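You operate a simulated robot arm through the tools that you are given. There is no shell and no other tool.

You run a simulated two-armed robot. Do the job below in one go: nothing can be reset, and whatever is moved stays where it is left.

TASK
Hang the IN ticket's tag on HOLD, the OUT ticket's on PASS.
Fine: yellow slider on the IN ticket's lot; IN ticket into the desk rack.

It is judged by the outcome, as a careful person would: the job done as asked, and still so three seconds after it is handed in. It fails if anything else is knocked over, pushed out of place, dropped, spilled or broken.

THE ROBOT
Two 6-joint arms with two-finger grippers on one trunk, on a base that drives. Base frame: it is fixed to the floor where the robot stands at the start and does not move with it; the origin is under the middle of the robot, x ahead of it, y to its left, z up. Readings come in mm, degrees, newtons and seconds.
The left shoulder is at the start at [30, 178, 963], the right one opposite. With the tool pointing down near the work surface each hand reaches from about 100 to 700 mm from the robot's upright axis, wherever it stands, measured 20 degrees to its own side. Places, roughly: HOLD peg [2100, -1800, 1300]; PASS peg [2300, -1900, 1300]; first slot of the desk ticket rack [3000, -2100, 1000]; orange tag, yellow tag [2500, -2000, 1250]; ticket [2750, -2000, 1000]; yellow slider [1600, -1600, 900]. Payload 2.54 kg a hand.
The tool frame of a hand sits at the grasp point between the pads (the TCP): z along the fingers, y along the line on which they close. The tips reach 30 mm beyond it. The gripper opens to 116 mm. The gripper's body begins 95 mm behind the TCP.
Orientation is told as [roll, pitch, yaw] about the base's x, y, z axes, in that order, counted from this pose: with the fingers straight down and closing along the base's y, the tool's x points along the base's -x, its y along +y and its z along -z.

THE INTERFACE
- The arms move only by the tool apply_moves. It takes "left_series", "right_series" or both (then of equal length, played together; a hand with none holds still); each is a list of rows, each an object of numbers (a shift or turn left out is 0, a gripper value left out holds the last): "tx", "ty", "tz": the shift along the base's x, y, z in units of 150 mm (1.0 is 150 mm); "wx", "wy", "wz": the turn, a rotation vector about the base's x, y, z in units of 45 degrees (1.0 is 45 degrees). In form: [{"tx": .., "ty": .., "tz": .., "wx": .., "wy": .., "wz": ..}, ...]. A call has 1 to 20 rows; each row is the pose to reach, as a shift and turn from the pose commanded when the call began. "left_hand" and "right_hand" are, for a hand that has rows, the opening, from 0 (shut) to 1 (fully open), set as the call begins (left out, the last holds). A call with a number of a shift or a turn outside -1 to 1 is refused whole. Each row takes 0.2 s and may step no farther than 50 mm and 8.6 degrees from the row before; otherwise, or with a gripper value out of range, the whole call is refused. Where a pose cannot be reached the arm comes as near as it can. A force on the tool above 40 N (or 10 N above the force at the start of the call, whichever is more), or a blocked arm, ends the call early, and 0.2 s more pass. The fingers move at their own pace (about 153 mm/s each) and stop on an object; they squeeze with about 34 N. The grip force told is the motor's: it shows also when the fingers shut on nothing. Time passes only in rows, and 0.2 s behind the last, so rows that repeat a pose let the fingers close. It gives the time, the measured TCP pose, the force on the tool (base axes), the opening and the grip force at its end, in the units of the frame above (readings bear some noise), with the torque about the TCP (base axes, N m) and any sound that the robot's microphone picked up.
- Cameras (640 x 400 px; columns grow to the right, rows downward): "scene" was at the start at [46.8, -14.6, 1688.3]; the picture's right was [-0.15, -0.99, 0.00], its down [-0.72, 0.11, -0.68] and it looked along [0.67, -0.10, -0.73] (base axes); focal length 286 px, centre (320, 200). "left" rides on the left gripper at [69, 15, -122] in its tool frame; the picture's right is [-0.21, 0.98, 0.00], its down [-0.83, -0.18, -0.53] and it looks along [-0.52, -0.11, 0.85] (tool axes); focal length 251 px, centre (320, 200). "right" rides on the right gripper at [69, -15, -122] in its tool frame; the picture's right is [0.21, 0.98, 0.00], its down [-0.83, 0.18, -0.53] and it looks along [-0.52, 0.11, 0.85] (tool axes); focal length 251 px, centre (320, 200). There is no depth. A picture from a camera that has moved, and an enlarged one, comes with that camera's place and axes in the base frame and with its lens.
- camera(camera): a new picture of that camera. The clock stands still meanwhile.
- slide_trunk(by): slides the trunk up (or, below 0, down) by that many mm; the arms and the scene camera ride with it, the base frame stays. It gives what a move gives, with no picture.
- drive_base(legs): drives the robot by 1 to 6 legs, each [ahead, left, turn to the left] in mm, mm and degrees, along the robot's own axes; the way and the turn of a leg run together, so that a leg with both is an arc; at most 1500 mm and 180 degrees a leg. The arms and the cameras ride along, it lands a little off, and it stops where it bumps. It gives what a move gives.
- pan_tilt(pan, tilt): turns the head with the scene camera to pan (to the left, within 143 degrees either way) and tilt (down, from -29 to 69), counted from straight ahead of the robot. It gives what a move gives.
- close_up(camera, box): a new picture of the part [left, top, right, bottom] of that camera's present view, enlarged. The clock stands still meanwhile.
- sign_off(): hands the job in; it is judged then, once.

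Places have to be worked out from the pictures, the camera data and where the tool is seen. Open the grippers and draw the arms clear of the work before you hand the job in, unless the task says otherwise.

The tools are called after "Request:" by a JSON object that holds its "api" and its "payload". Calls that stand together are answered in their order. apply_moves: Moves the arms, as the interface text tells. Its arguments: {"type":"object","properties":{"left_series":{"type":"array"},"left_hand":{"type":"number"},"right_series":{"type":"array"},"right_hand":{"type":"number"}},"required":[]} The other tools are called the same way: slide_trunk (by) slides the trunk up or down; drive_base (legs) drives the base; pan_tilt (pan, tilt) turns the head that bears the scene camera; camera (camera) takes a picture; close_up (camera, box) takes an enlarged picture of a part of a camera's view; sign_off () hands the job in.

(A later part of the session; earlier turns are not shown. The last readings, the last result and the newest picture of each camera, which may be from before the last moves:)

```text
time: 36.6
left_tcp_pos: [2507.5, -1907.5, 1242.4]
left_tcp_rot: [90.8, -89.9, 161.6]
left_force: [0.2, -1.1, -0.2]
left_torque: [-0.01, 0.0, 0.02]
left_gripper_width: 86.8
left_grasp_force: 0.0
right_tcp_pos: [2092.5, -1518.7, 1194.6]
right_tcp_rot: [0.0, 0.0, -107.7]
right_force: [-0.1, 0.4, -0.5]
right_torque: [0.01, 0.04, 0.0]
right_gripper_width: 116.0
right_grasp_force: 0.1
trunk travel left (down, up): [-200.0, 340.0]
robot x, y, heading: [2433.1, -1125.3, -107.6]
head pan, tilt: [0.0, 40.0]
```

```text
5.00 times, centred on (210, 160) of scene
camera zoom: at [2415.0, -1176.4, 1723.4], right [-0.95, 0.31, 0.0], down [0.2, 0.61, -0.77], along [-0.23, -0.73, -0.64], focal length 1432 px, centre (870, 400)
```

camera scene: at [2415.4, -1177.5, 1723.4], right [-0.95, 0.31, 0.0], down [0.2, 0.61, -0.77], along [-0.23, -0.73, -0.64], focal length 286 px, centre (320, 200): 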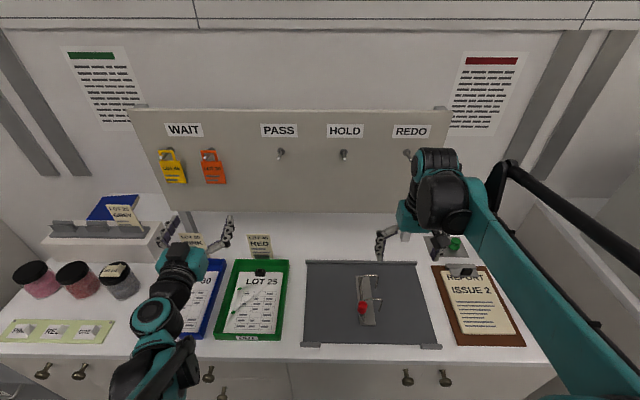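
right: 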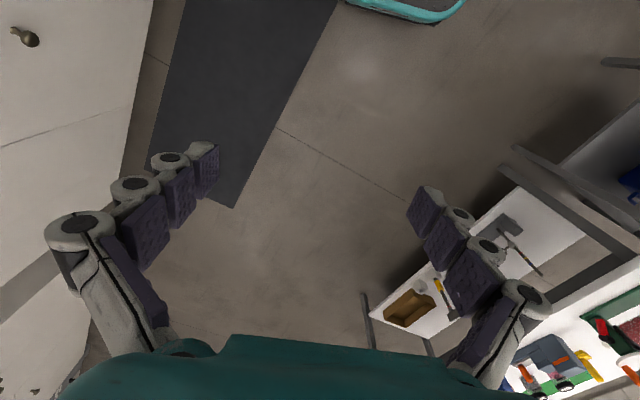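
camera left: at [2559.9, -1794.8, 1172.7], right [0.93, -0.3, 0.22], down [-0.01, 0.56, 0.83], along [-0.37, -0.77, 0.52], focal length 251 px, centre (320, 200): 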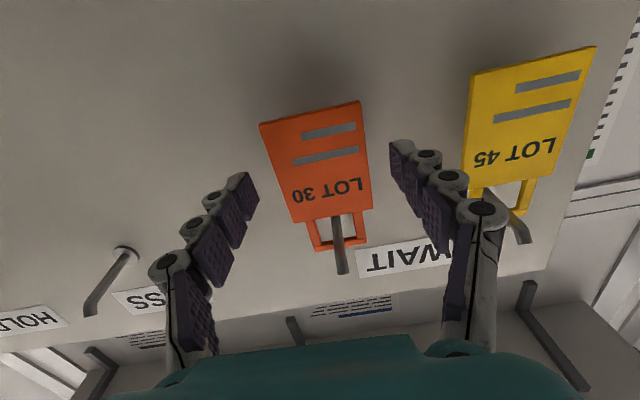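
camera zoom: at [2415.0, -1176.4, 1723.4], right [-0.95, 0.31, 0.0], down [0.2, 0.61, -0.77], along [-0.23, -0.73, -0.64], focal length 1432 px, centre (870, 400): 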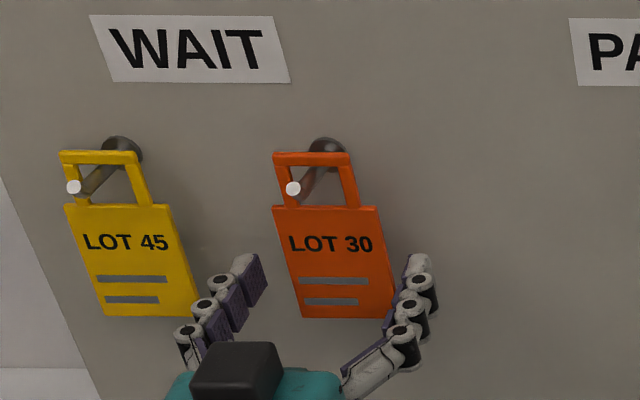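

The wrist view puts the plate about 25 mm beyond the TCP and the board about 50 mm, so I go 12 mm deeper and close on the tag.

Request:
{"api": "apply_moves", "payload": {"left_series": [{"tx": -0.024, "ty": -0.076}]}}

Request:
{"api": "apply_moves", "payload": {"left_hand": 0.2, "left_series": [{"tx": 0}, {"tx": 0}, {"tx": 0}, {"tx": 0}]}}

Request:
{"api": "camera", "payload": {"camera": "left"}}

Request:
{"api": "close_up", "payload": {"camera": "scene", "box": [160, 120, 260, 200]}}

```text
time: 37.0
left_tcp_pos: [2505.2, -1918.2, 1242.6]
left_tcp_rot: [75.0, -89.9, 177.3]
left_force: [0.4, -1.1, -0.1]
left_torque: [0.0, -0.01, -0.02]
left_gripper_width: 86.7
left_grasp_force: 0.0
right_tcp_pos: [2092.1, -1519.8, 1195.1]
right_tcp_rot: [0.1, 0.0, -107.8]
right_force: [0.8, -0.9, -0.5]
right_torque: [-0.01, 0.0, 0.01]
right_gripper_width: 116.1
right_grasp_force: 0.1
trunk travel left (down, up): [-200.0, 340.0]
robot x, y, heading: [2430.5, -1121.8, -107.8]
head pan, tilt: [0.0, 40.0]
```

```text
time: 38.0
left_tcp_pos: [2504.4, -1917.1, 1243.2]
left_tcp_rot: [96.2, -90.0, 156.1]
left_force: [-0.6, -1.1, 2.2]
left_torque: [0.02, 0.0, 0.01]
left_gripper_width: 57.4
left_grasp_force: 34.3
right_tcp_pos: [2092.2, -1519.3, 1196.8]
right_tcp_rot: [0.0, 0.1, -107.7]
right_force: [0.7, 0.6, -0.6]
right_torque: [-0.02, -0.01, -0.01]
right_gripper_width: 115.7
right_grasp_force: 0.0
trunk travel left (down, up): [-200.0, 340.0]
robot x, y, heading: [2434.1, -1120.1, -107.9]
head pan, tilt: [0.0, 40.0]
```

```text
taken
camera left: at [2556.1, -1805.1, 1172.8], right [0.93, -0.3, 0.22], down [-0.01, 0.56, 0.83], along [-0.37, -0.77, 0.52], focal length 251 px, centre (320, 200)
```

left: 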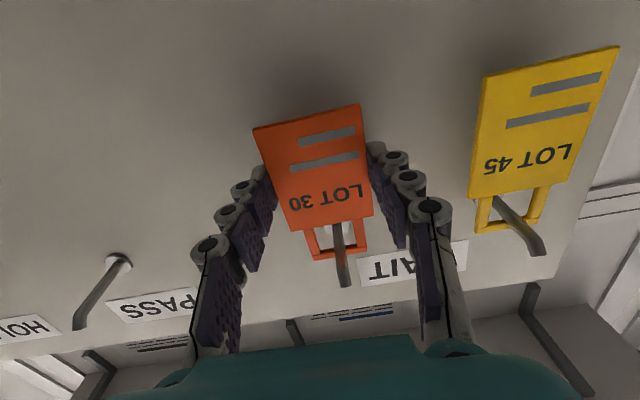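

```text
5.00 times, centred on (210, 160) of scene
camera zoom: at [2415.1, -1176.0, 1723.5], right [-0.95, 0.31, 0.0], down [0.2, 0.61, -0.77], along [-0.23, -0.73, -0.64], focal length 1432 px, centre (870, 400)
```

zoom: 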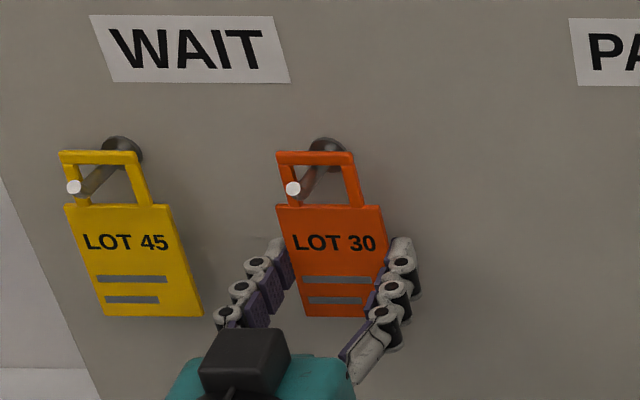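

Tag gripped (57 mm wide, 34 N). I lift 13 mm to clear the upturned tip and check.

Request:
{"api": "apply_moves", "payload": {"left_series": [{"tz": 0.045}, {"tz": 0.087}]}}

Request:
{"api": "close_up", "payload": {"camera": "left", "box": [240, 90, 400, 300]}}

Request:
{"api": "close_up", "payload": {"camera": "scene", "box": [170, 120, 250, 180]}}

```text
time: 38.6
left_tcp_pos: [2505.0, -1917.1, 1254.9]
left_tcp_rot: [94.1, -89.8, 158.2]
left_force: [-0.1, 0.6, 1.2]
left_torque: [0.02, 0.03, -0.02]
left_gripper_width: 57.6
left_grasp_force: 33.9
right_tcp_pos: [2092.1, -1519.4, 1195.0]
right_tcp_rot: [0.0, 0.0, -107.8]
right_force: [0.0, -0.2, 0.1]
right_torque: [-0.02, -0.02, 0.0]
right_gripper_width: 116.1
right_grasp_force: 0.0
trunk travel left (down, up): [-200.0, 340.0]
robot x, y, heading: [2433.5, -1123.0, -107.6]
head pan, tilt: [0.0, 40.0]
```

```text
1.90 times, centred on (320, 195) of left
camera zoom: at [2556.0, -1805.0, 1186.1], right [0.93, -0.3, 0.22], down [-0.01, 0.56, 0.83], along [-0.37, -0.77, 0.52], focal length 479 px, centre (320, 210)
```

zoom: 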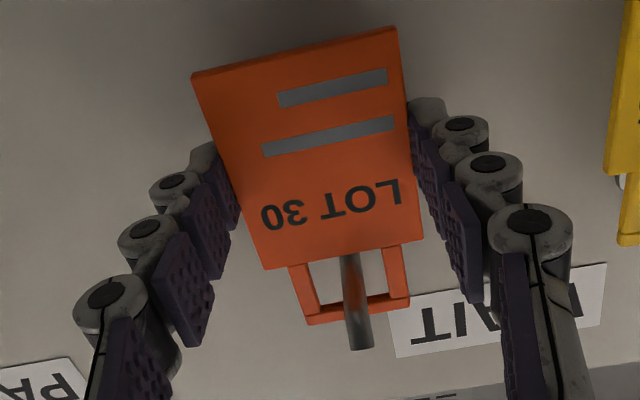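

```text
6.67 times, centred on (210, 150) of scene
camera zoom: at [2415.1, -1176.1, 1723.4], right [-0.95, 0.31, 0.0], down [0.2, 0.61, -0.77], along [-0.23, -0.73, -0.64], focal length 1910 px, centre (1053, 533)
```

zoom: 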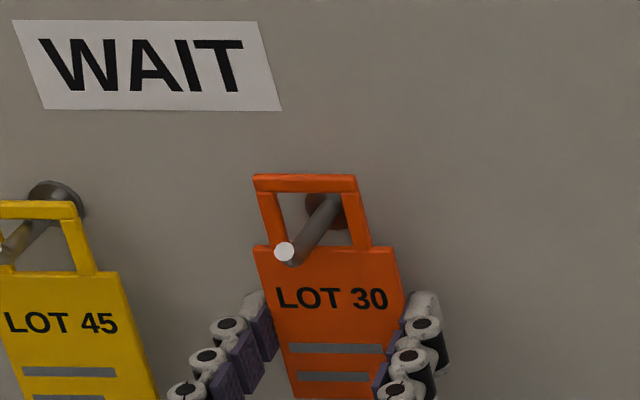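

The tag is raised with the peg mid-window. I pull it out 60 mm along the board normal.

Request:
{"api": "apply_moves", "payload": {"left_series": [{"tx": 0.03, "ty": 0.095}, {"tx": 0.061, "ty": 0.191}, {"tx": 0.091, "ty": 0.286}, {"tx": 0.122, "ty": 0.381}, {"tx": 0.152, "ty": 0.477}]}}

Request:
{"api": "close_up", "payload": {"camera": "left", "box": [240, 90, 400, 300]}}

Request:
{"api": "close_up", "payload": {"camera": "scene", "box": [150, 120, 250, 190]}}

```text
time: 39.8
left_tcp_pos: [2527.5, -1844.8, 1255.8]
left_tcp_rot: [105.4, -90.0, 146.9]
left_force: [0.4, 0.0, 0.0]
left_torque: [-0.01, -0.01, 0.04]
left_gripper_width: 57.7
left_grasp_force: 33.2
right_tcp_pos: [2092.3, -1518.1, 1195.4]
right_tcp_rot: [0.0, -0.1, -107.9]
right_force: [0.0, -0.3, 0.8]
right_torque: [0.0, 0.02, -0.01]
right_gripper_width: 116.2
right_grasp_force: 0.1
trunk travel left (down, up): [-200.0, 340.0]
robot x, y, heading: [2434.5, -1121.4, -107.6]
head pan, tilt: [0.0, 40.0]
```

```text
1.90 times, centred on (320, 195) of left
camera zoom: at [2579.0, -1732.8, 1186.4], right [0.93, -0.3, 0.22], down [-0.01, 0.56, 0.82], along [-0.37, -0.77, 0.52], focal length 479 px, centre (320, 210)
```

zoom: 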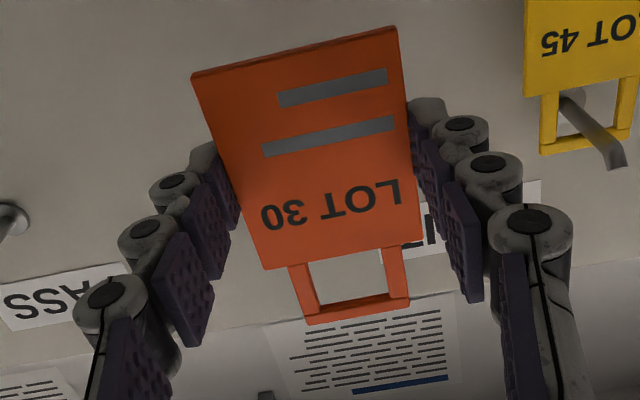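

```text
5.71 times, centred on (200, 155) of scene
camera zoom: at [2415.2, -1175.3, 1723.5], right [-0.95, 0.31, 0.0], down [0.2, 0.61, -0.77], along [-0.23, -0.73, -0.64], focal length 1637 px, centre (1006, 457)
```

zoom: 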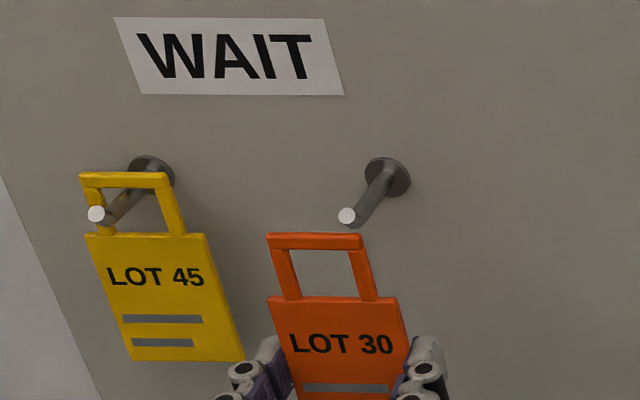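

The tag came off cleanly. I first draw the right arm aside and then carry the orange tag along the board toward HOLD.

Request:
{"api": "apply_moves", "payload": {"right_series": [{"tx": -0.14, "ty": 0.22}, {"tx": -0.28, "ty": 0.44}, {"tx": -0.42, "ty": 0.65}, {"tx": -0.56, "ty": 0.87}]}}

Request:
{"api": "apply_moves", "payload": {"left_series": [{"tx": -0.199, "ty": 0.064}, {"tx": -0.398, "ty": 0.127}, {"tx": -0.597, "ty": 0.191}, {"tx": -0.796, "ty": 0.254}]}}

Request:
{"api": "apply_moves", "payload": {"left_series": [{"tx": -0.199, "ty": 0.064}, {"tx": -0.398, "ty": 0.127}, {"tx": -0.597, "ty": 0.191}, {"tx": -0.796, "ty": 0.254}]}}

Request:
{"api": "apply_moves", "payload": {"left_series": [{"tx": -0.199, "ty": 0.064}, {"tx": -0.398, "ty": 0.127}, {"tx": -0.597, "ty": 0.191}, {"tx": -0.796, "ty": 0.254}]}}

Request:
{"api": "camera", "payload": {"camera": "left"}}

Request:
{"api": "camera", "payload": {"camera": "scene"}}

```text
time: 40.8
left_tcp_pos: [2527.4, -1845.1, 1256.9]
left_tcp_rot: [104.9, -89.8, 147.5]
left_force: [-0.3, -0.6, 0.3]
left_torque: [0.0, 0.01, 0.01]
left_gripper_width: 57.9
left_grasp_force: 33.8
right_tcp_pos: [2008.9, -1388.5, 1194.9]
right_tcp_rot: [0.1, 0.0, -107.9]
right_force: [-0.3, 0.2, 0.2]
right_torque: [-0.03, -0.03, 0.0]
right_gripper_width: 115.8
right_grasp_force: 0.0
trunk travel left (down, up): [-200.0, 340.0]
robot x, y, heading: [2438.0, -1121.9, -107.8]
head pan, tilt: [0.0, 40.0]
```

```text
time: 41.8
left_tcp_pos: [2407.1, -1805.5, 1256.5]
left_tcp_rot: [86.5, -89.8, 165.8]
left_force: [-1.8, 0.6, 0.2]
left_torque: [0.01, 0.01, 0.01]
left_gripper_width: 58.0
left_grasp_force: 34.0
right_tcp_pos: [2007.6, -1389.1, 1195.8]
right_tcp_rot: [0.0, -0.1, -107.9]
right_force: [-0.7, 0.4, 0.3]
right_torque: [-0.02, -0.02, 0.0]
right_gripper_width: 115.9
right_grasp_force: 0.1
trunk travel left (down, up): [-200.0, 340.0]
robot x, y, heading: [2431.2, -1119.7, -107.8]
head pan, tilt: [0.0, 40.0]
```

```text
time: 42.8
left_tcp_pos: [2288.0, -1769.8, 1254.9]
left_tcp_rot: [92.5, -89.7, 159.8]
left_force: [0.4, -0.1, -0.4]
left_torque: [0.02, -0.02, 0.03]
left_gripper_width: 57.8
left_grasp_force: 33.8
right_tcp_pos: [2007.6, -1389.3, 1195.7]
right_tcp_rot: [0.0, -0.1, -107.9]
right_force: [0.2, 0.1, -0.5]
right_torque: [-0.01, 0.01, -0.02]
right_gripper_width: 115.8
right_grasp_force: 0.0
trunk travel left (down, up): [-200.0, 340.0]
robot x, y, heading: [2430.6, -1120.7, -107.8]
head pan, tilt: [0.0, 40.0]
```

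```text
time: 43.8
left_tcp_pos: [2168.6, -1730.3, 1256.5]
left_tcp_rot: [90.9, -89.8, 161.4]
left_force: [0.2, 0.5, 0.1]
left_torque: [-0.02, -0.01, 0.01]
left_gripper_width: 57.8
left_grasp_force: 33.8
right_tcp_pos: [2006.7, -1389.6, 1195.2]
right_tcp_rot: [0.0, 0.0, -107.7]
right_force: [0.0, -0.7, -0.1]
right_torque: [0.0, 0.0, -0.02]
right_gripper_width: 116.4
right_grasp_force: 0.1
trunk travel left (down, up): [-200.0, 340.0]
robot x, y, heading: [2436.0, -1119.3, -107.6]
head pan, tilt: [0.0, 40.0]
```

```text
taken
camera left: at [2219.7, -1618.0, 1186.4], right [0.93, -0.3, 0.22], down [-0.01, 0.56, 0.83], along [-0.37, -0.77, 0.52], focal length 251 px, centre (320, 200)
```

left: 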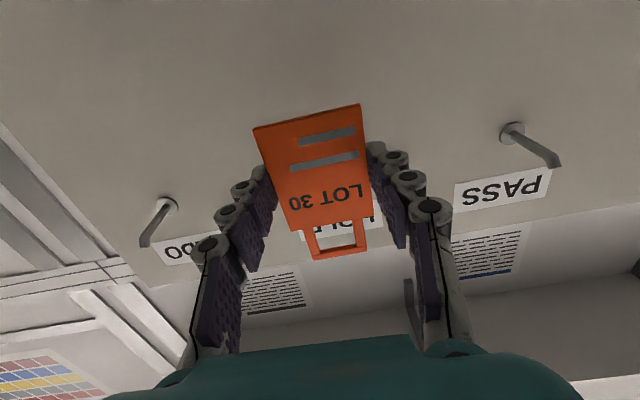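

```text
taken
camera scene: at [2414.0, -1176.0, 1723.4], right [-0.95, 0.31, 0.0], down [0.2, 0.61, -0.77], along [-0.23, -0.73, -0.64], focal length 286 px, centre (320, 200)
```

scene: 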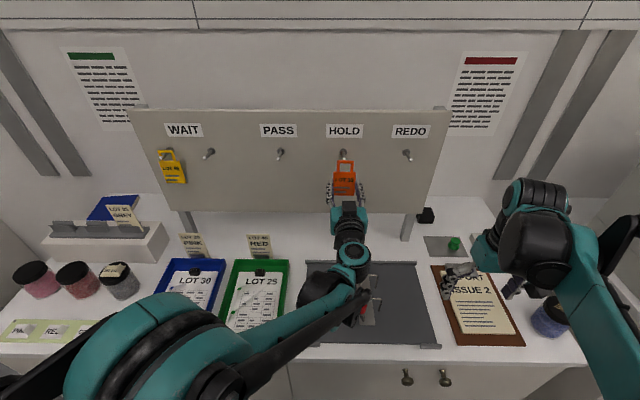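

The tag is in front of HOLD. I zoom in from the scene camera to check the loop against the peg.

Request:
{"api": "close_up", "payload": {"camera": "scene", "box": [305, 130, 385, 190]}}

Request:
{"api": "close_up", "payload": {"camera": "left", "box": [240, 90, 400, 290]}}

```text
6.67 times, centred on (345, 160) of scene
camera zoom: at [2414.0, -1176.0, 1723.4], right [-0.95, 0.31, 0.0], down [0.2, 0.61, -0.77], along [-0.23, -0.73, -0.64], focal length 1910 px, centre (153, 467)
```

zoom: 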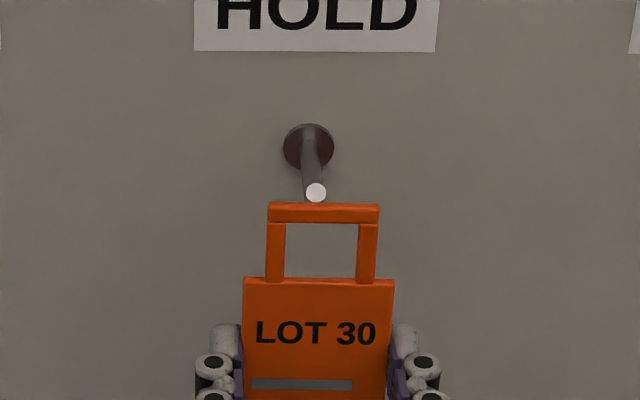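

```text
2.00 times, centred on (320, 190) of left
camera zoom: at [2219.7, -1618.0, 1186.4], right [0.93, -0.3, 0.22], down [-0.01, 0.56, 0.83], along [-0.37, -0.77, 0.52], focal length 503 px, centre (320, 220)
```

zoom: 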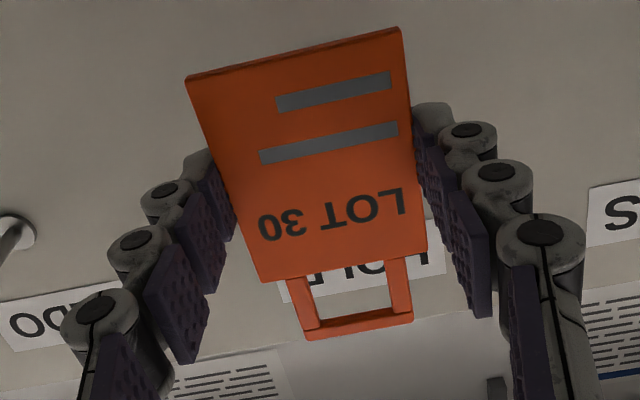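

Loop centre and peg align within about 1 mm sideways; I lower 2 mm for even clearance and push the tag on by 70 mm.

Request:
{"api": "apply_moves", "payload": {"left_series": [{"tz": -0.013}, {"tx": -0.028, "ty": -0.089, "tz": -0.013}, {"tx": -0.057, "ty": -0.178, "tz": -0.013}, {"tx": -0.085, "ty": -0.267, "tz": -0.013}, {"tx": -0.114, "ty": -0.356, "tz": -0.013}, {"tx": -0.142, "ty": -0.445, "tz": -0.013}]}}

Request:
{"api": "close_up", "payload": {"camera": "scene", "box": [305, 130, 385, 190]}}

Request:
{"api": "close_up", "payload": {"camera": "left", "box": [240, 90, 400, 290]}}

```text
time: 45.2
left_tcp_pos: [2148.3, -1800.2, 1253.4]
left_tcp_rot: [86.0, -89.8, 166.3]
left_force: [0.5, -0.6, -0.4]
left_torque: [-0.04, 0.01, -0.03]
left_gripper_width: 57.7
left_grasp_force: 33.7
right_tcp_pos: [2007.4, -1387.8, 1194.7]
right_tcp_rot: [0.0, 0.0, -107.8]
right_force: [0.3, 0.4, 0.2]
right_torque: [0.03, -0.02, 0.01]
right_gripper_width: 115.8
right_grasp_force: 0.1
trunk travel left (down, up): [-200.0, 340.0]
robot x, y, heading: [2434.2, -1123.3, -107.9]
head pan, tilt: [0.0, 40.0]
```

```text
6.67 times, centred on (345, 160) of scene
camera zoom: at [2414.7, -1176.7, 1723.4], right [-0.95, 0.31, 0.0], down [0.2, 0.61, -0.77], along [-0.23, -0.73, -0.64], focal length 1910 px, centre (153, 467)
```

zoom: 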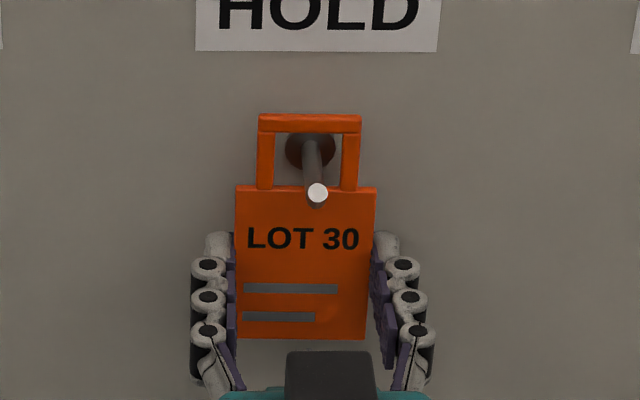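

```text
2.00 times, centred on (320, 190) of left
camera zoom: at [2199.0, -1687.0, 1184.4], right [0.93, -0.3, 0.22], down [-0.01, 0.56, 0.83], along [-0.37, -0.77, 0.52], focal length 503 px, centre (320, 220)
```

zoom: 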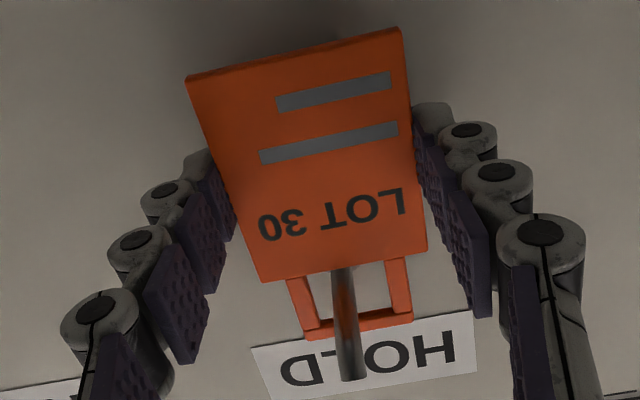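

The peg is through the loop. I lower 11 mm so the bar rests, then open the fingers.

Request:
{"api": "apply_moves", "payload": {"left_series": [{"tz": -0.037}, {"tz": -0.073}]}}

Request:
{"api": "apply_moves", "payload": {"left_hand": 0.75, "left_series": [{"tz": 0}, {"tz": 0}, {"tz": 0}]}}

Request:
{"api": "close_up", "payload": {"camera": "scene", "box": [305, 130, 385, 190]}}

Request:
{"api": "camera", "payload": {"camera": "left"}}

```text
time: 45.8
left_tcp_pos: [2147.6, -1799.5, 1243.1]
left_tcp_rot: [98.0, -89.9, 154.3]
left_force: [-0.4, 0.3, 0.0]
left_torque: [-0.02, 0.03, -0.01]
left_gripper_width: 57.8
left_grasp_force: 34.2
right_tcp_pos: [2007.9, -1388.7, 1194.8]
right_tcp_rot: [0.0, 0.0, -107.8]
right_force: [0.5, -0.4, -1.0]
right_torque: [0.01, -0.03, -0.01]
right_gripper_width: 116.0
right_grasp_force: 0.0
trunk travel left (down, up): [-200.0, 340.0]
robot x, y, heading: [2433.7, -1118.7, -107.7]
head pan, tilt: [0.0, 40.0]
```

```text
time: 46.6
left_tcp_pos: [2147.8, -1799.5, 1244.5]
left_tcp_rot: [95.7, -89.9, 156.6]
left_force: [-0.2, 0.5, 0.2]
left_torque: [0.0, -0.01, 0.01]
left_gripper_width: 87.0
left_grasp_force: 0.1
right_tcp_pos: [2007.7, -1388.7, 1195.1]
right_tcp_rot: [0.0, -0.1, -107.8]
right_force: [-0.2, 0.5, 0.3]
right_torque: [0.02, 0.02, -0.01]
right_gripper_width: 116.1
right_grasp_force: 0.0
trunk travel left (down, up): [-200.0, 340.0]
robot x, y, heading: [2434.6, -1124.3, -107.6]
head pan, tilt: [0.0, 40.0]
```

```text
6.67 times, centred on (345, 160) of scene
camera zoom: at [2415.0, -1176.0, 1723.4], right [-0.95, 0.31, 0.0], down [0.2, 0.61, -0.77], along [-0.23, -0.73, -0.64], focal length 1910 px, centre (153, 467)
```

zoom: 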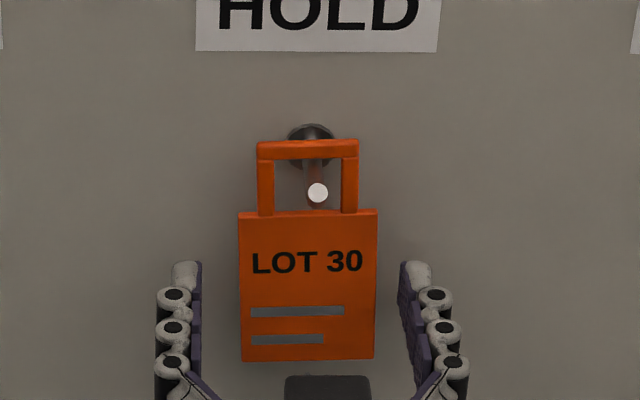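

```text
taken
camera left: at [2199.2, -1686.6, 1173.2], right [0.93, -0.3, 0.22], down [-0.01, 0.56, 0.83], along [-0.37, -0.77, 0.52], focal length 251 px, centre (320, 200)
```

left: 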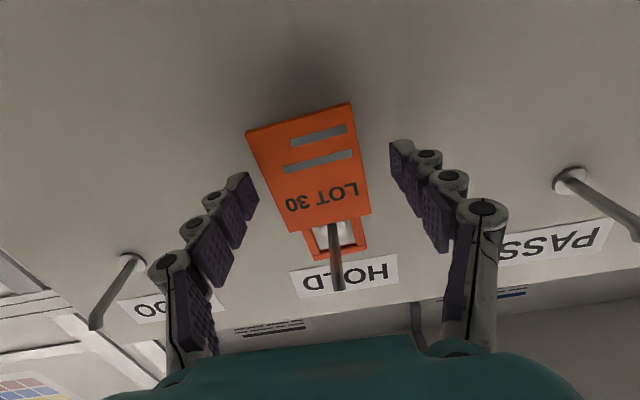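

Orange hangs on HOLD. I back out 100 mm and carry the open hand along the board to the yellow tag.

Request:
{"api": "apply_moves", "payload": {"left_series": [{"tx": 0.05, "ty": 0.159}, {"tx": 0.101, "ty": 0.318}, {"tx": 0.152, "ty": 0.477}, {"tx": 0.203, "ty": 0.635}]}}

Request:
{"api": "apply_moves", "payload": {"left_series": [{"tx": 0.198, "ty": -0.063}, {"tx": 0.395, "ty": -0.126}, {"tx": 0.593, "ty": -0.189}, {"tx": 0.79, "ty": -0.252}]}}

Request:
{"api": "apply_moves", "payload": {"left_series": [{"tx": 0.198, "ty": -0.063}, {"tx": 0.395, "ty": -0.126}, {"tx": 0.593, "ty": -0.189}, {"tx": 0.79, "ty": -0.252}]}}

Request:
{"api": "apply_moves", "payload": {"left_series": [{"tx": 0.198, "ty": -0.063}, {"tx": 0.395, "ty": -0.126}, {"tx": 0.593, "ty": -0.189}, {"tx": 0.79, "ty": -0.252}]}}

Request:
{"api": "apply_moves", "payload": {"left_series": [{"tx": 0.198, "ty": -0.063}, {"tx": 0.395, "ty": -0.126}, {"tx": 0.593, "ty": -0.189}, {"tx": 0.79, "ty": -0.252}]}}

Request:
{"api": "camera", "payload": {"camera": "left"}}

Request:
{"api": "camera", "payload": {"camera": "scene"}}

```text
time: 47.6
left_tcp_pos: [2178.4, -1702.3, 1244.1]
left_tcp_rot: [108.8, -89.8, 143.5]
left_force: [0.5, -0.7, 0.7]
left_torque: [0.03, -0.01, 0.01]
left_gripper_width: 86.9
left_grasp_force: 0.1
right_tcp_pos: [2008.8, -1388.0, 1195.0]
right_tcp_rot: [0.0, 0.0, -107.8]
right_force: [0.3, 0.7, 0.3]
right_torque: [-0.01, -0.01, -0.01]
right_gripper_width: 116.0
right_grasp_force: 0.1
trunk travel left (down, up): [-200.0, 340.0]
robot x, y, heading: [2434.7, -1120.9, -107.7]
head pan, tilt: [0.0, 40.0]
```

```text
time: 48.6
left_tcp_pos: [2297.2, -1741.8, 1244.0]
left_tcp_rot: [101.8, -89.8, 150.4]
left_force: [0.5, 0.9, 1.3]
left_torque: [-0.04, -0.02, -0.02]
left_gripper_width: 86.7
left_grasp_force: 0.0
right_tcp_pos: [2007.8, -1389.3, 1195.3]
right_tcp_rot: [0.0, -0.1, -107.8]
right_force: [-0.2, 0.0, -0.1]
right_torque: [-0.02, -0.02, 0.02]
right_gripper_width: 116.1
right_grasp_force: 0.1
trunk travel left (down, up): [-200.0, 340.0]
robot x, y, heading: [2435.2, -1120.2, -107.7]
head pan, tilt: [0.0, 40.0]
```

```text
time: 49.6
left_tcp_pos: [2416.0, -1778.5, 1242.8]
left_tcp_rot: [72.3, -89.9, 180.1]
left_force: [1.1, -0.5, 0.0]
left_torque: [-0.02, 0.01, -0.02]
left_gripper_width: 87.1
left_grasp_force: 0.1
right_tcp_pos: [2008.4, -1388.1, 1195.1]
right_tcp_rot: [0.0, 0.1, -107.8]
right_force: [0.7, 0.1, 0.4]
right_torque: [-0.01, 0.01, 0.0]
right_gripper_width: 116.1
right_grasp_force: 0.2
trunk travel left (down, up): [-200.0, 340.0]
robot x, y, heading: [2432.5, -1121.0, -108.0]
head pan, tilt: [0.0, 40.0]
```

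```text
time: 50.6
left_tcp_pos: [2536.5, -1819.2, 1242.7]
left_tcp_rot: [94.2, -90.0, 158.0]
left_force: [-0.6, 0.5, -0.8]
left_torque: [-0.02, -0.01, -0.01]
left_gripper_width: 87.4
left_grasp_force: 0.0
right_tcp_pos: [2007.7, -1389.0, 1196.1]
right_tcp_rot: [0.1, 0.0, -107.8]
right_force: [-0.1, 0.4, -0.6]
right_torque: [0.0, 0.02, -0.01]
right_gripper_width: 115.8
right_grasp_force: 0.0
trunk travel left (down, up): [-200.0, 340.0]
robot x, y, heading: [2436.0, -1120.4, -107.9]
head pan, tilt: [0.0, 40.0]
```

```text
time: 51.6
left_tcp_pos: [2653.0, -1855.3, 1243.4]
left_tcp_rot: [92.3, -89.8, 160.1]
left_force: [-0.3, 1.0, -0.6]
left_torque: [-0.06, -0.01, 0.0]
left_gripper_width: 86.8
left_grasp_force: 0.0
right_tcp_pos: [2009.6, -1389.3, 1195.3]
right_tcp_rot: [0.1, 0.0, -107.8]
right_force: [-0.5, -0.7, 1.2]
right_torque: [0.04, -0.02, 0.0]
right_gripper_width: 116.0
right_grasp_force: 0.0
trunk travel left (down, up): [-200.0, 340.0]
robot x, y, heading: [2434.7, -1122.1, -107.7]
head pan, tilt: [0.0, 40.0]
```

```text
taken
camera left: at [2705.0, -1743.0, 1173.6], right [0.93, -0.3, 0.22], down [-0.01, 0.56, 0.83], along [-0.37, -0.77, 0.52], focal length 251 px, centre (320, 200)
```

left: 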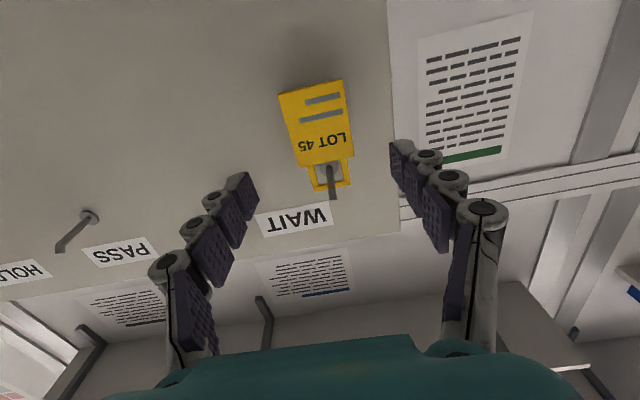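

```text
taken
camera scene: at [2416.0, -1176.6, 1723.4], right [-0.95, 0.31, 0.0], down [0.2, 0.61, -0.77], along [-0.23, -0.73, -0.64], focal length 286 px, centre (320, 200)
```

scene: 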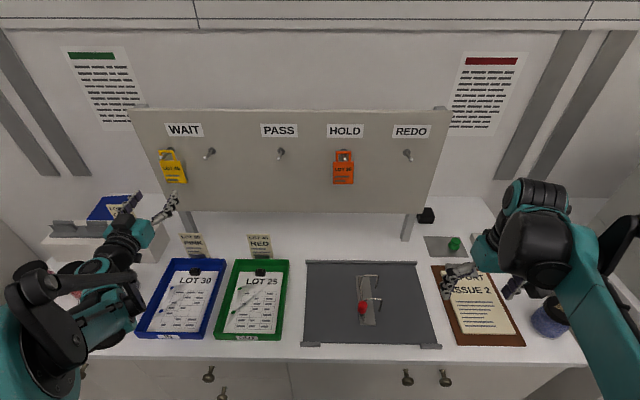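

Yellow tag's centre is in line with the TCP (d ≈ 3092 both). I advance 105 mm and close on it.

Request:
{"api": "apply_moves", "payload": {"left_series": [{"tx": -0.0534, "ty": -0.1674}, {"tx": -0.1068, "ty": -0.3348}, {"tx": -0.1602, "ty": -0.5021}, {"tx": -0.2136, "ty": -0.6695}]}}

Request:
{"api": "camera", "payload": {"camera": "left"}}

Request:
{"api": "close_up", "payload": {"camera": "scene", "box": [130, 120, 230, 200]}}

```text
time: 52.6
left_tcp_pos: [2621.4, -1957.2, 1242.5]
left_tcp_rot: [78.2, -90.0, 174.1]
left_force: [0.7, -0.7, -0.3]
left_torque: [0.02, 0.02, 0.0]
left_gripper_width: 86.7
left_grasp_force: 0.2
right_tcp_pos: [2007.8, -1389.3, 1194.5]
right_tcp_rot: [0.0, -0.1, -107.8]
right_force: [0.6, 0.2, -0.1]
right_torque: [0.02, 0.03, 0.01]
right_gripper_width: 115.7
right_grasp_force: 0.1
trunk travel left (down, up): [-200.0, 340.0]
robot x, y, heading: [2431.8, -1122.1, -107.6]
head pan, tilt: [0.0, 40.0]
```

```text
taken
camera left: at [2672.4, -1844.1, 1172.5], right [0.93, -0.3, 0.22], down [-0.01, 0.56, 0.83], along [-0.37, -0.77, 0.52], focal length 251 px, centre (320, 200)
```

left: 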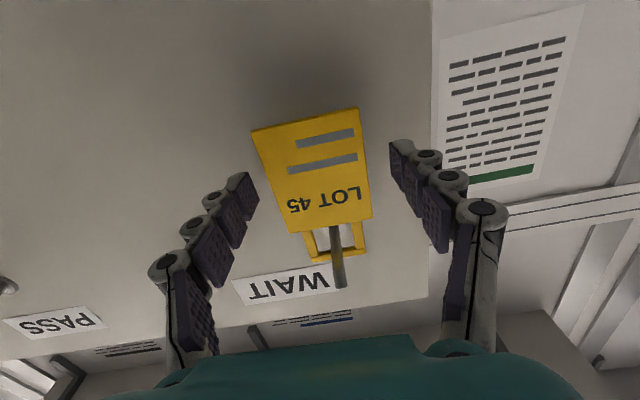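

```text
5.00 times, centred on (180, 160) of scene
camera zoom: at [2415.0, -1177.2, 1723.4], right [-0.95, 0.31, 0.0], down [0.2, 0.61, -0.77], along [-0.23, -0.73, -0.64], focal length 1432 px, centre (1020, 400)
```

zoom: 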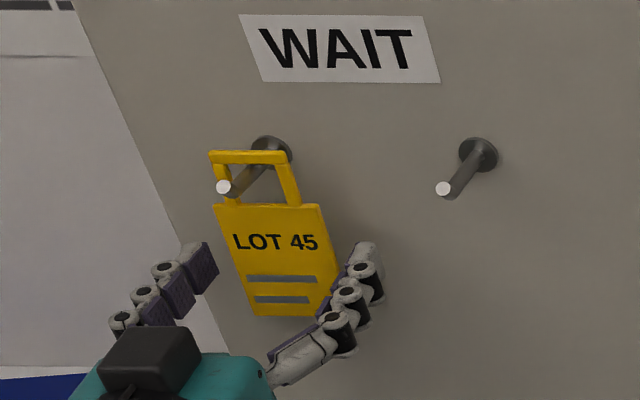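

Same picture as with the orange tag; I close, lift 13 mm and then pull out 75 mm.

Request:
{"api": "apply_moves", "payload": {"left_hand": 0.2, "left_series": [{"tx": 0}, {"tx": 0}, {"tx": 0}, {"tx": 0}]}}

Request:
{"api": "apply_moves", "payload": {"left_series": [{"tz": 0.04}, {"tz": 0.08}]}}

Request:
{"api": "close_up", "payload": {"camera": "scene", "box": [130, 120, 230, 200]}}

```text
time: 53.6
left_tcp_pos: [2620.6, -1954.4, 1242.9]
left_tcp_rot: [96.2, -89.9, 156.0]
left_force: [0.2, -1.1, 1.3]
left_torque: [-0.01, 0.0, 0.0]
left_gripper_width: 57.7
left_grasp_force: 33.8
right_tcp_pos: [2008.1, -1388.5, 1195.8]
right_tcp_rot: [0.0, 0.0, -107.7]
right_force: [0.4, -0.3, 0.5]
right_torque: [0.01, 0.01, 0.01]
right_gripper_width: 116.0
right_grasp_force: 0.1
trunk travel left (down, up): [-200.0, 340.0]
robot x, y, heading: [2433.0, -1119.7, -107.8]
head pan, tilt: [0.0, 40.0]
```

```text
time: 54.2
left_tcp_pos: [2620.2, -1954.2, 1254.0]
left_tcp_rot: [94.2, -90.0, 158.1]
left_force: [-0.1, -1.0, -0.3]
left_torque: [-0.01, -0.01, 0.03]
left_gripper_width: 57.6
left_grasp_force: 34.3
right_tcp_pos: [2008.5, -1388.8, 1196.3]
right_tcp_rot: [0.0, 0.0, -107.8]
right_force: [-0.2, 0.1, 0.1]
right_torque: [0.01, -0.06, 0.03]
right_gripper_width: 116.0
right_grasp_force: 0.0
trunk travel left (down, up): [-200.0, 340.0]
robot x, y, heading: [2431.7, -1126.0, -107.7]
head pan, tilt: [0.0, 40.0]
```

```text
5.00 times, centred on (180, 160) of scene
camera zoom: at [2415.1, -1176.1, 1723.4], right [-0.95, 0.31, 0.0], down [0.2, 0.61, -0.77], along [-0.23, -0.73, -0.64], focal length 1432 px, centre (1020, 400)
```

zoom: 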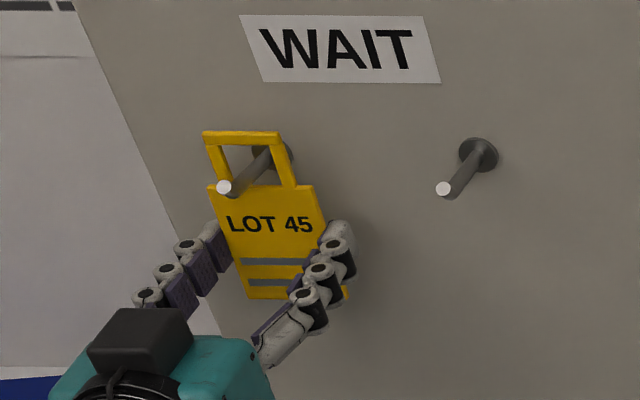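

Rod runs mid-window. I pull out 75 mm and carry toward PASS.

Request:
{"api": "apply_moves", "payload": {"left_series": [{"tx": 0.03, "ty": 0.095}, {"tx": 0.061, "ty": 0.191}, {"tx": 0.091, "ty": 0.286}, {"tx": 0.122, "ty": 0.381}, {"tx": 0.152, "ty": 0.477}]}}

Request:
{"api": "close_up", "payload": {"camera": "scene", "box": [130, 120, 230, 200]}}

Request:
{"api": "apply_moves", "payload": {"left_series": [{"tx": -0.2, "ty": 0.064}, {"tx": -0.4, "ty": 0.128}, {"tx": -0.6, "ty": 0.191}, {"tx": -0.8, "ty": 0.255}, {"tx": -1.0, "ty": 0.319}]}}

Request:
{"api": "apply_moves", "payload": {"left_series": [{"tx": -0.2, "ty": 0.064}, {"tx": -0.4, "ty": 0.128}, {"tx": -0.6, "ty": 0.191}, {"tx": -0.8, "ty": 0.255}, {"tx": -1.0, "ty": 0.319}]}}

Request:
{"api": "close_up", "payload": {"camera": "scene", "box": [240, 130, 320, 190]}}

```text
time: 55.4
left_tcp_pos: [2643.4, -1882.0, 1255.6]
left_tcp_rot: [104.7, -89.9, 147.5]
left_force: [0.9, -0.4, -1.0]
left_torque: [0.01, -0.02, 0.01]
left_gripper_width: 57.8
left_grasp_force: 33.9
right_tcp_pos: [2008.6, -1388.9, 1194.8]
right_tcp_rot: [0.0, -0.1, -107.8]
right_force: [-0.4, 0.4, 0.4]
right_torque: [0.01, 0.02, 0.0]
right_gripper_width: 116.2
right_grasp_force: 0.1
trunk travel left (down, up): [-200.0, 340.0]
robot x, y, heading: [2433.3, -1123.7, -107.5]
head pan, tilt: [0.0, 40.0]
```

```text
5.00 times, centred on (180, 160) of scene
camera zoom: at [2415.2, -1175.3, 1723.5], right [-0.95, 0.31, 0.0], down [0.2, 0.61, -0.77], along [-0.23, -0.73, -0.64], focal length 1432 px, centre (1020, 400)
```

zoom: 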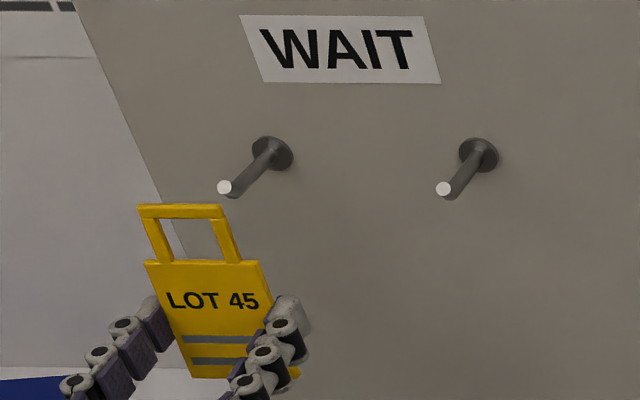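

```text
time: 56.6
left_tcp_pos: [2492.4, -1835.1, 1255.9]
left_tcp_rot: [96.2, -89.8, 156.1]
left_force: [-0.9, -0.1, -0.5]
left_torque: [0.02, -0.02, 0.02]
left_gripper_width: 57.6
left_grasp_force: 33.7
right_tcp_pos: [2006.9, -1387.8, 1194.1]
right_tcp_rot: [0.1, 0.0, -107.8]
right_force: [0.6, 1.1, 0.4]
right_torque: [0.0, -0.02, 0.0]
right_gripper_width: 116.0
right_grasp_force: 0.0
trunk travel left (down, up): [-200.0, 340.0]
robot x, y, heading: [2436.5, -1121.8, -107.7]
head pan, tilt: [0.0, 40.0]
```

```text
time: 57.8
left_tcp_pos: [2343.1, -1786.9, 1255.8]
left_tcp_rot: [94.5, -89.8, 157.9]
left_force: [-0.6, -0.4, 0.3]
left_torque: [0.01, 0.02, 0.02]
left_gripper_width: 58.0
left_grasp_force: 33.7
right_tcp_pos: [2007.6, -1387.5, 1196.3]
right_tcp_rot: [0.1, 0.0, -107.8]
right_force: [0.1, 1.6, -0.3]
right_torque: [0.0, -0.01, 0.02]
right_gripper_width: 116.0
right_grasp_force: 0.0
trunk travel left (down, up): [-200.0, 340.0]
robot x, y, heading: [2435.5, -1121.8, -108.0]
head pan, tilt: [0.0, 40.0]
```

```text
6.67 times, centred on (280, 160) of scene
camera zoom: at [2414.0, -1175.8, 1723.4], right [-0.95, 0.31, 0.0], down [0.2, 0.61, -0.77], along [-0.23, -0.73, -0.64], focal length 1910 px, centre (587, 467)
```

zoom: 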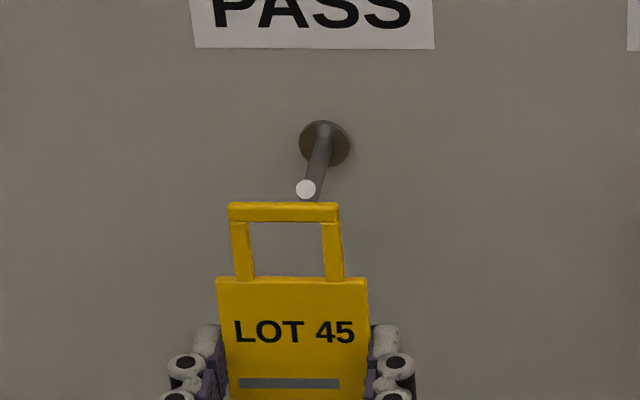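

Loop is within ~2 mm of the PASS peg; I trim 2 mm, insert 70 mm, lower and check.

Request:
{"api": "apply_moves", "payload": {"left_series": [{"tx": -0.013, "ty": 0.004, "tz": -0.007}, {"tx": -0.041, "ty": -0.085, "tz": -0.007}, {"tx": -0.07, "ty": -0.174, "tz": -0.007}, {"tx": -0.098, "ty": -0.263, "tz": -0.007}, {"tx": -0.127, "ty": -0.352, "tz": -0.007}, {"tx": -0.155, "ty": -0.441, "tz": -0.007}]}}

Request:
{"api": "close_up", "payload": {"camera": "scene", "box": [240, 130, 320, 190]}}

```text
time: 59.2
left_tcp_pos: [2320.7, -1854.2, 1253.1]
left_tcp_rot: [85.0, -90.0, 167.4]
left_force: [0.1, 0.8, -0.5]
left_torque: [-0.02, 0.0, -0.01]
left_gripper_width: 57.7
left_grasp_force: 33.7
right_tcp_pos: [2008.1, -1389.7, 1195.4]
right_tcp_rot: [0.1, 0.0, -107.8]
right_force: [0.5, 0.0, -0.6]
right_torque: [0.0, 0.02, 0.01]
right_gripper_width: 116.0
right_grasp_force: 0.0
trunk travel left (down, up): [-200.0, 340.0]
robot x, y, heading: [2435.3, -1118.7, -107.6]
head pan, tilt: [0.0, 40.0]
```

```text
6.67 times, centred on (280, 160) of scene
camera zoom: at [2414.8, -1176.8, 1723.4], right [-0.95, 0.31, 0.0], down [0.2, 0.61, -0.77], along [-0.23, -0.73, -0.64], focal length 1910 px, centre (587, 467)
```

zoom: 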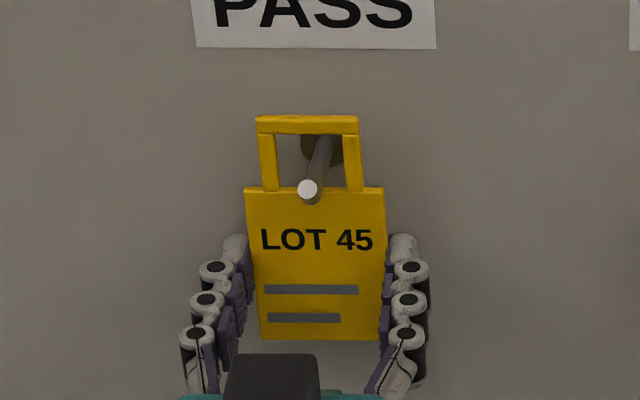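

The peg is through the yellow loop. I lower 11 mm, open and check.

Request:
{"api": "apply_moves", "payload": {"left_series": [{"tz": -0.037}, {"tz": -0.073}]}}

Request:
{"api": "apply_moves", "payload": {"left_hand": 0.75, "left_series": [{"tz": 0}, {"tz": 0}, {"tz": 0}]}}

Request:
{"api": "apply_moves", "payload": {"left_series": [{"tx": 0.05, "ty": 0.159}, {"tx": 0.101, "ty": 0.318}, {"tx": 0.152, "ty": 0.477}, {"tx": 0.203, "ty": 0.635}]}}

Request:
{"api": "camera", "payload": {"camera": "scene"}}

Request:
{"api": "close_up", "payload": {"camera": "scene", "box": [240, 120, 380, 200]}}

```text
time: 59.8
left_tcp_pos: [2320.8, -1854.0, 1243.1]
left_tcp_rot: [99.3, -89.9, 153.1]
left_force: [0.8, -0.1, 0.0]
left_torque: [0.03, -0.02, -0.02]
left_gripper_width: 57.9
left_grasp_force: 34.0
right_tcp_pos: [2007.8, -1388.5, 1195.2]
right_tcp_rot: [0.1, 0.1, -107.9]
right_force: [-0.1, -0.2, -1.3]
right_torque: [0.0, 0.01, 0.0]
right_gripper_width: 115.6
right_grasp_force: 0.0
trunk travel left (down, up): [-200.0, 340.0]
robot x, y, heading: [2435.8, -1121.9, -108.0]
head pan, tilt: [0.0, 40.0]
```

```text
time: 60.6
left_tcp_pos: [2320.8, -1854.5, 1242.5]
left_tcp_rot: [96.6, -89.9, 155.7]
left_force: [-0.5, -0.1, -0.5]
left_torque: [-0.01, 0.0, 0.01]
left_gripper_width: 86.8
left_grasp_force: 0.1
right_tcp_pos: [2008.0, -1388.8, 1195.3]
right_tcp_rot: [0.0, -0.1, -107.8]
right_force: [0.3, -0.9, -1.6]
right_torque: [0.0, 0.0, 0.02]
right_gripper_width: 115.8
right_grasp_force: 0.0
trunk travel left (down, up): [-200.0, 340.0]
robot x, y, heading: [2433.1, -1124.3, -107.7]
head pan, tilt: [0.0, 40.0]
```

```text
time: 61.6
left_tcp_pos: [2352.0, -1757.1, 1243.7]
left_tcp_rot: [111.5, -89.8, 140.8]
left_force: [-0.2, 0.4, -0.4]
left_torque: [0.0, -0.02, -0.01]
left_gripper_width: 87.3
left_grasp_force: 0.3
right_tcp_pos: [2009.0, -1388.5, 1196.3]
right_tcp_rot: [0.0, -0.1, -107.9]
right_force: [0.5, 0.2, -0.1]
right_torque: [0.02, 0.02, 0.01]
right_gripper_width: 116.1
right_grasp_force: 0.0
trunk travel left (down, up): [-200.0, 340.0]
robot x, y, heading: [2433.3, -1120.5, -108.0]
head pan, tilt: [0.0, 40.0]
```

```text
taken
camera scene: at [2415.5, -1175.0, 1723.5], right [-0.95, 0.31, 0.0], down [0.2, 0.61, -0.77], along [-0.23, -0.73, -0.64], focal length 286 px, centre (320, 200)
```

scene: 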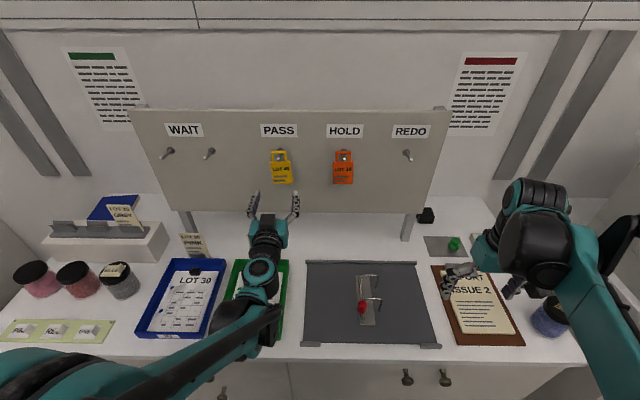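

```text
4.57 times, centred on (310, 160) of scene
camera zoom: at [2415.5, -1175.0, 1723.5], right [-0.95, 0.31, 0.0], down [0.2, 0.61, -0.77], along [-0.23, -0.73, -0.64], focal length 1310 px, centre (366, 383)
```

zoom: 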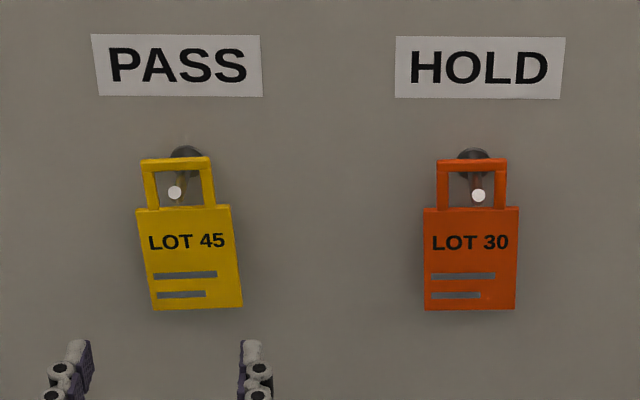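

Both tags hang properly. Now the ticket: I zoom on the IN card and on the rack to locate them.

Request:
{"api": "close_up", "payload": {"camera": "scene", "box": [30, 180, 170, 280]}}

Request:
{"api": "close_up", "payload": {"camera": "scene", "box": [150, 210, 290, 300]}}

```text
4.00 times, centred on (100, 230) of scene
camera zoom: at [2415.5, -1175.0, 1723.5], right [-0.95, 0.31, 0.0], down [0.2, 0.61, -0.77], along [-0.23, -0.73, -0.64], focal length 1146 px, centre (1200, 80)
```

zoom: 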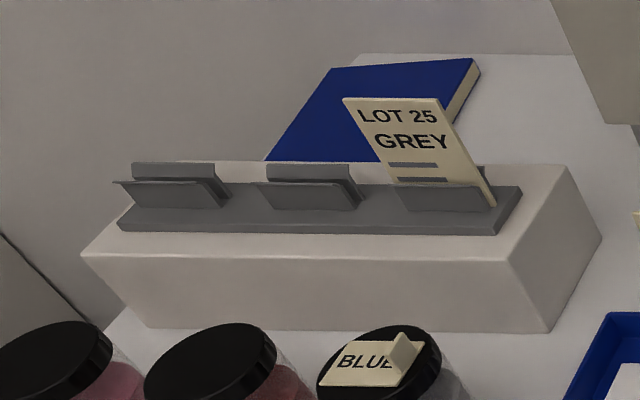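

```text
4.44 times, centred on (220, 255) of scene
camera zoom: at [2415.5, -1175.0, 1723.5], right [-0.95, 0.31, 0.0], down [0.2, 0.61, -0.77], along [-0.23, -0.73, -0.64], focal length 1273 px, centre (764, -44)
```

zoom: 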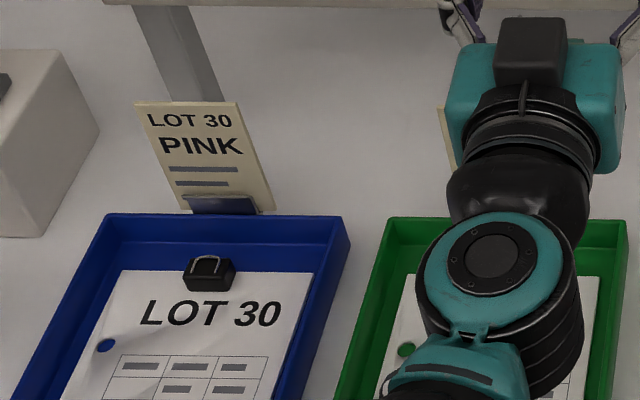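

I judge the IN card as ~73 mm wide, top at d≈3070, n≈-1013, z≈1061 (i.e. ≈[2618,-1899]), and rack slots at d≈3297/3414/3530, n≈-1070. I tilt the left hand back to 45° and draw it back before driving sideways.

Request:
{"api": "apply_moves", "payload": {"left_series": [{"wx": 0.159, "wy": -0.051, "tx": 0.035, "ty": 0.11, "tz": 0.03}, {"wx": 0.318, "wy": -0.101, "tx": 0.07, "ty": 0.22, "tz": 0.06}, {"wx": 0.477, "wy": -0.152, "tx": 0.105, "ty": 0.33, "tz": 0.09}, {"wx": 0.635, "wy": -0.203, "tx": 0.14, "ty": 0.44, "tz": 0.12}, {"wx": 0.794, "wy": -0.253, "tx": 0.175, "ty": 0.55, "tz": 0.15}, {"wx": 0.953, "wy": -0.304, "tx": 0.21, "ty": 0.66, "tz": 0.18}]}}

Request:
{"api": "drive_base", "payload": {"legs": [[40, 480, 0]]}}

Request:
{"api": "camera", "payload": {"camera": "scene"}}

Request:
{"api": "camera", "payload": {"camera": "left"}}

```text
time: 63.0
left_tcp_pos: [2366.7, -1649.0, 1270.6]
left_tcp_rot: [1.3, -45.3, -107.9]
left_force: [-0.9, -0.8, -0.2]
left_torque: [0.0, 0.0, 0.01]
left_gripper_width: 87.2
left_grasp_force: 0.2
left hand out of reach, approached as far as the arm can: row 6
right_tcp_pos: [2008.2, -1387.7, 1195.4]
right_tcp_rot: [0.0, -0.1, -107.8]
right_force: [0.0, -0.1, 1.1]
right_torque: [-0.05, -0.01, -0.02]
right_gripper_width: 115.9
right_grasp_force: 0.0
trunk travel left (down, up): [-200.0, 340.0]
robot x, y, heading: [2435.1, -1119.0, -107.8]
head pan, tilt: [0.0, 40.0]
```

```text
time: 65.8
left_tcp_pos: [2810.9, -1832.7, 1269.7]
left_tcp_rot: [1.0, -45.4, -107.7]
left_force: [0.2, -0.2, -0.1]
left_torque: [0.01, 0.05, -0.04]
left_gripper_width: 87.0
left_grasp_force: 0.1
right_tcp_pos: [2451.6, -1572.9, 1195.5]
right_tcp_rot: [0.0, 0.1, -107.6]
right_force: [-0.1, 0.7, 0.4]
right_torque: [0.01, -0.01, -0.03]
right_gripper_width: 115.9
right_grasp_force: 0.0
trunk travel left (down, up): [-200.0, 340.0]
robot x, y, heading: [2874.1, -1306.4, -107.9]
head pan, tilt: [0.0, 40.0]
```

```text
taken
camera scene: at [2857.4, -1359.7, 1723.4], right [-0.95, 0.3, 0.0], down [0.2, 0.61, -0.77], along [-0.23, -0.73, -0.64], focal length 286 px, centre (320, 200)
```

scene: 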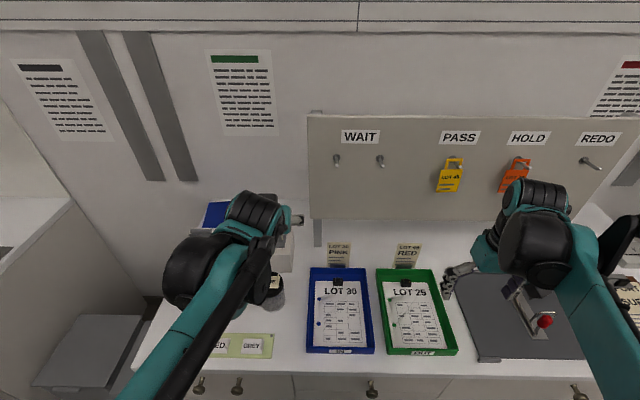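

```text
taken
camera left: at [2863.7, -1707.5, 1305.8], right [0.89, -0.43, 0.17], down [-0.25, -0.13, 0.96], along [-0.39, -0.89, -0.22], focal length 251 px, centre (320, 200)
```

left: 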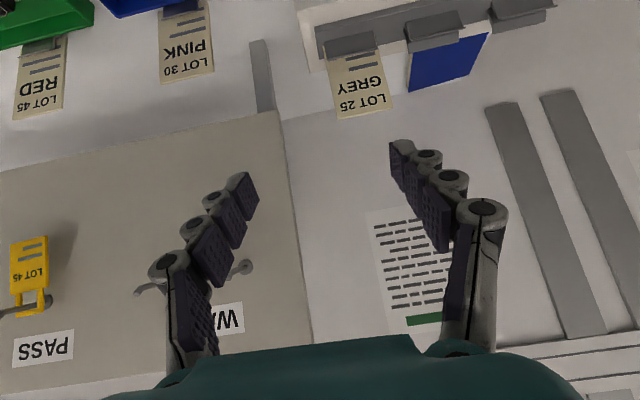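

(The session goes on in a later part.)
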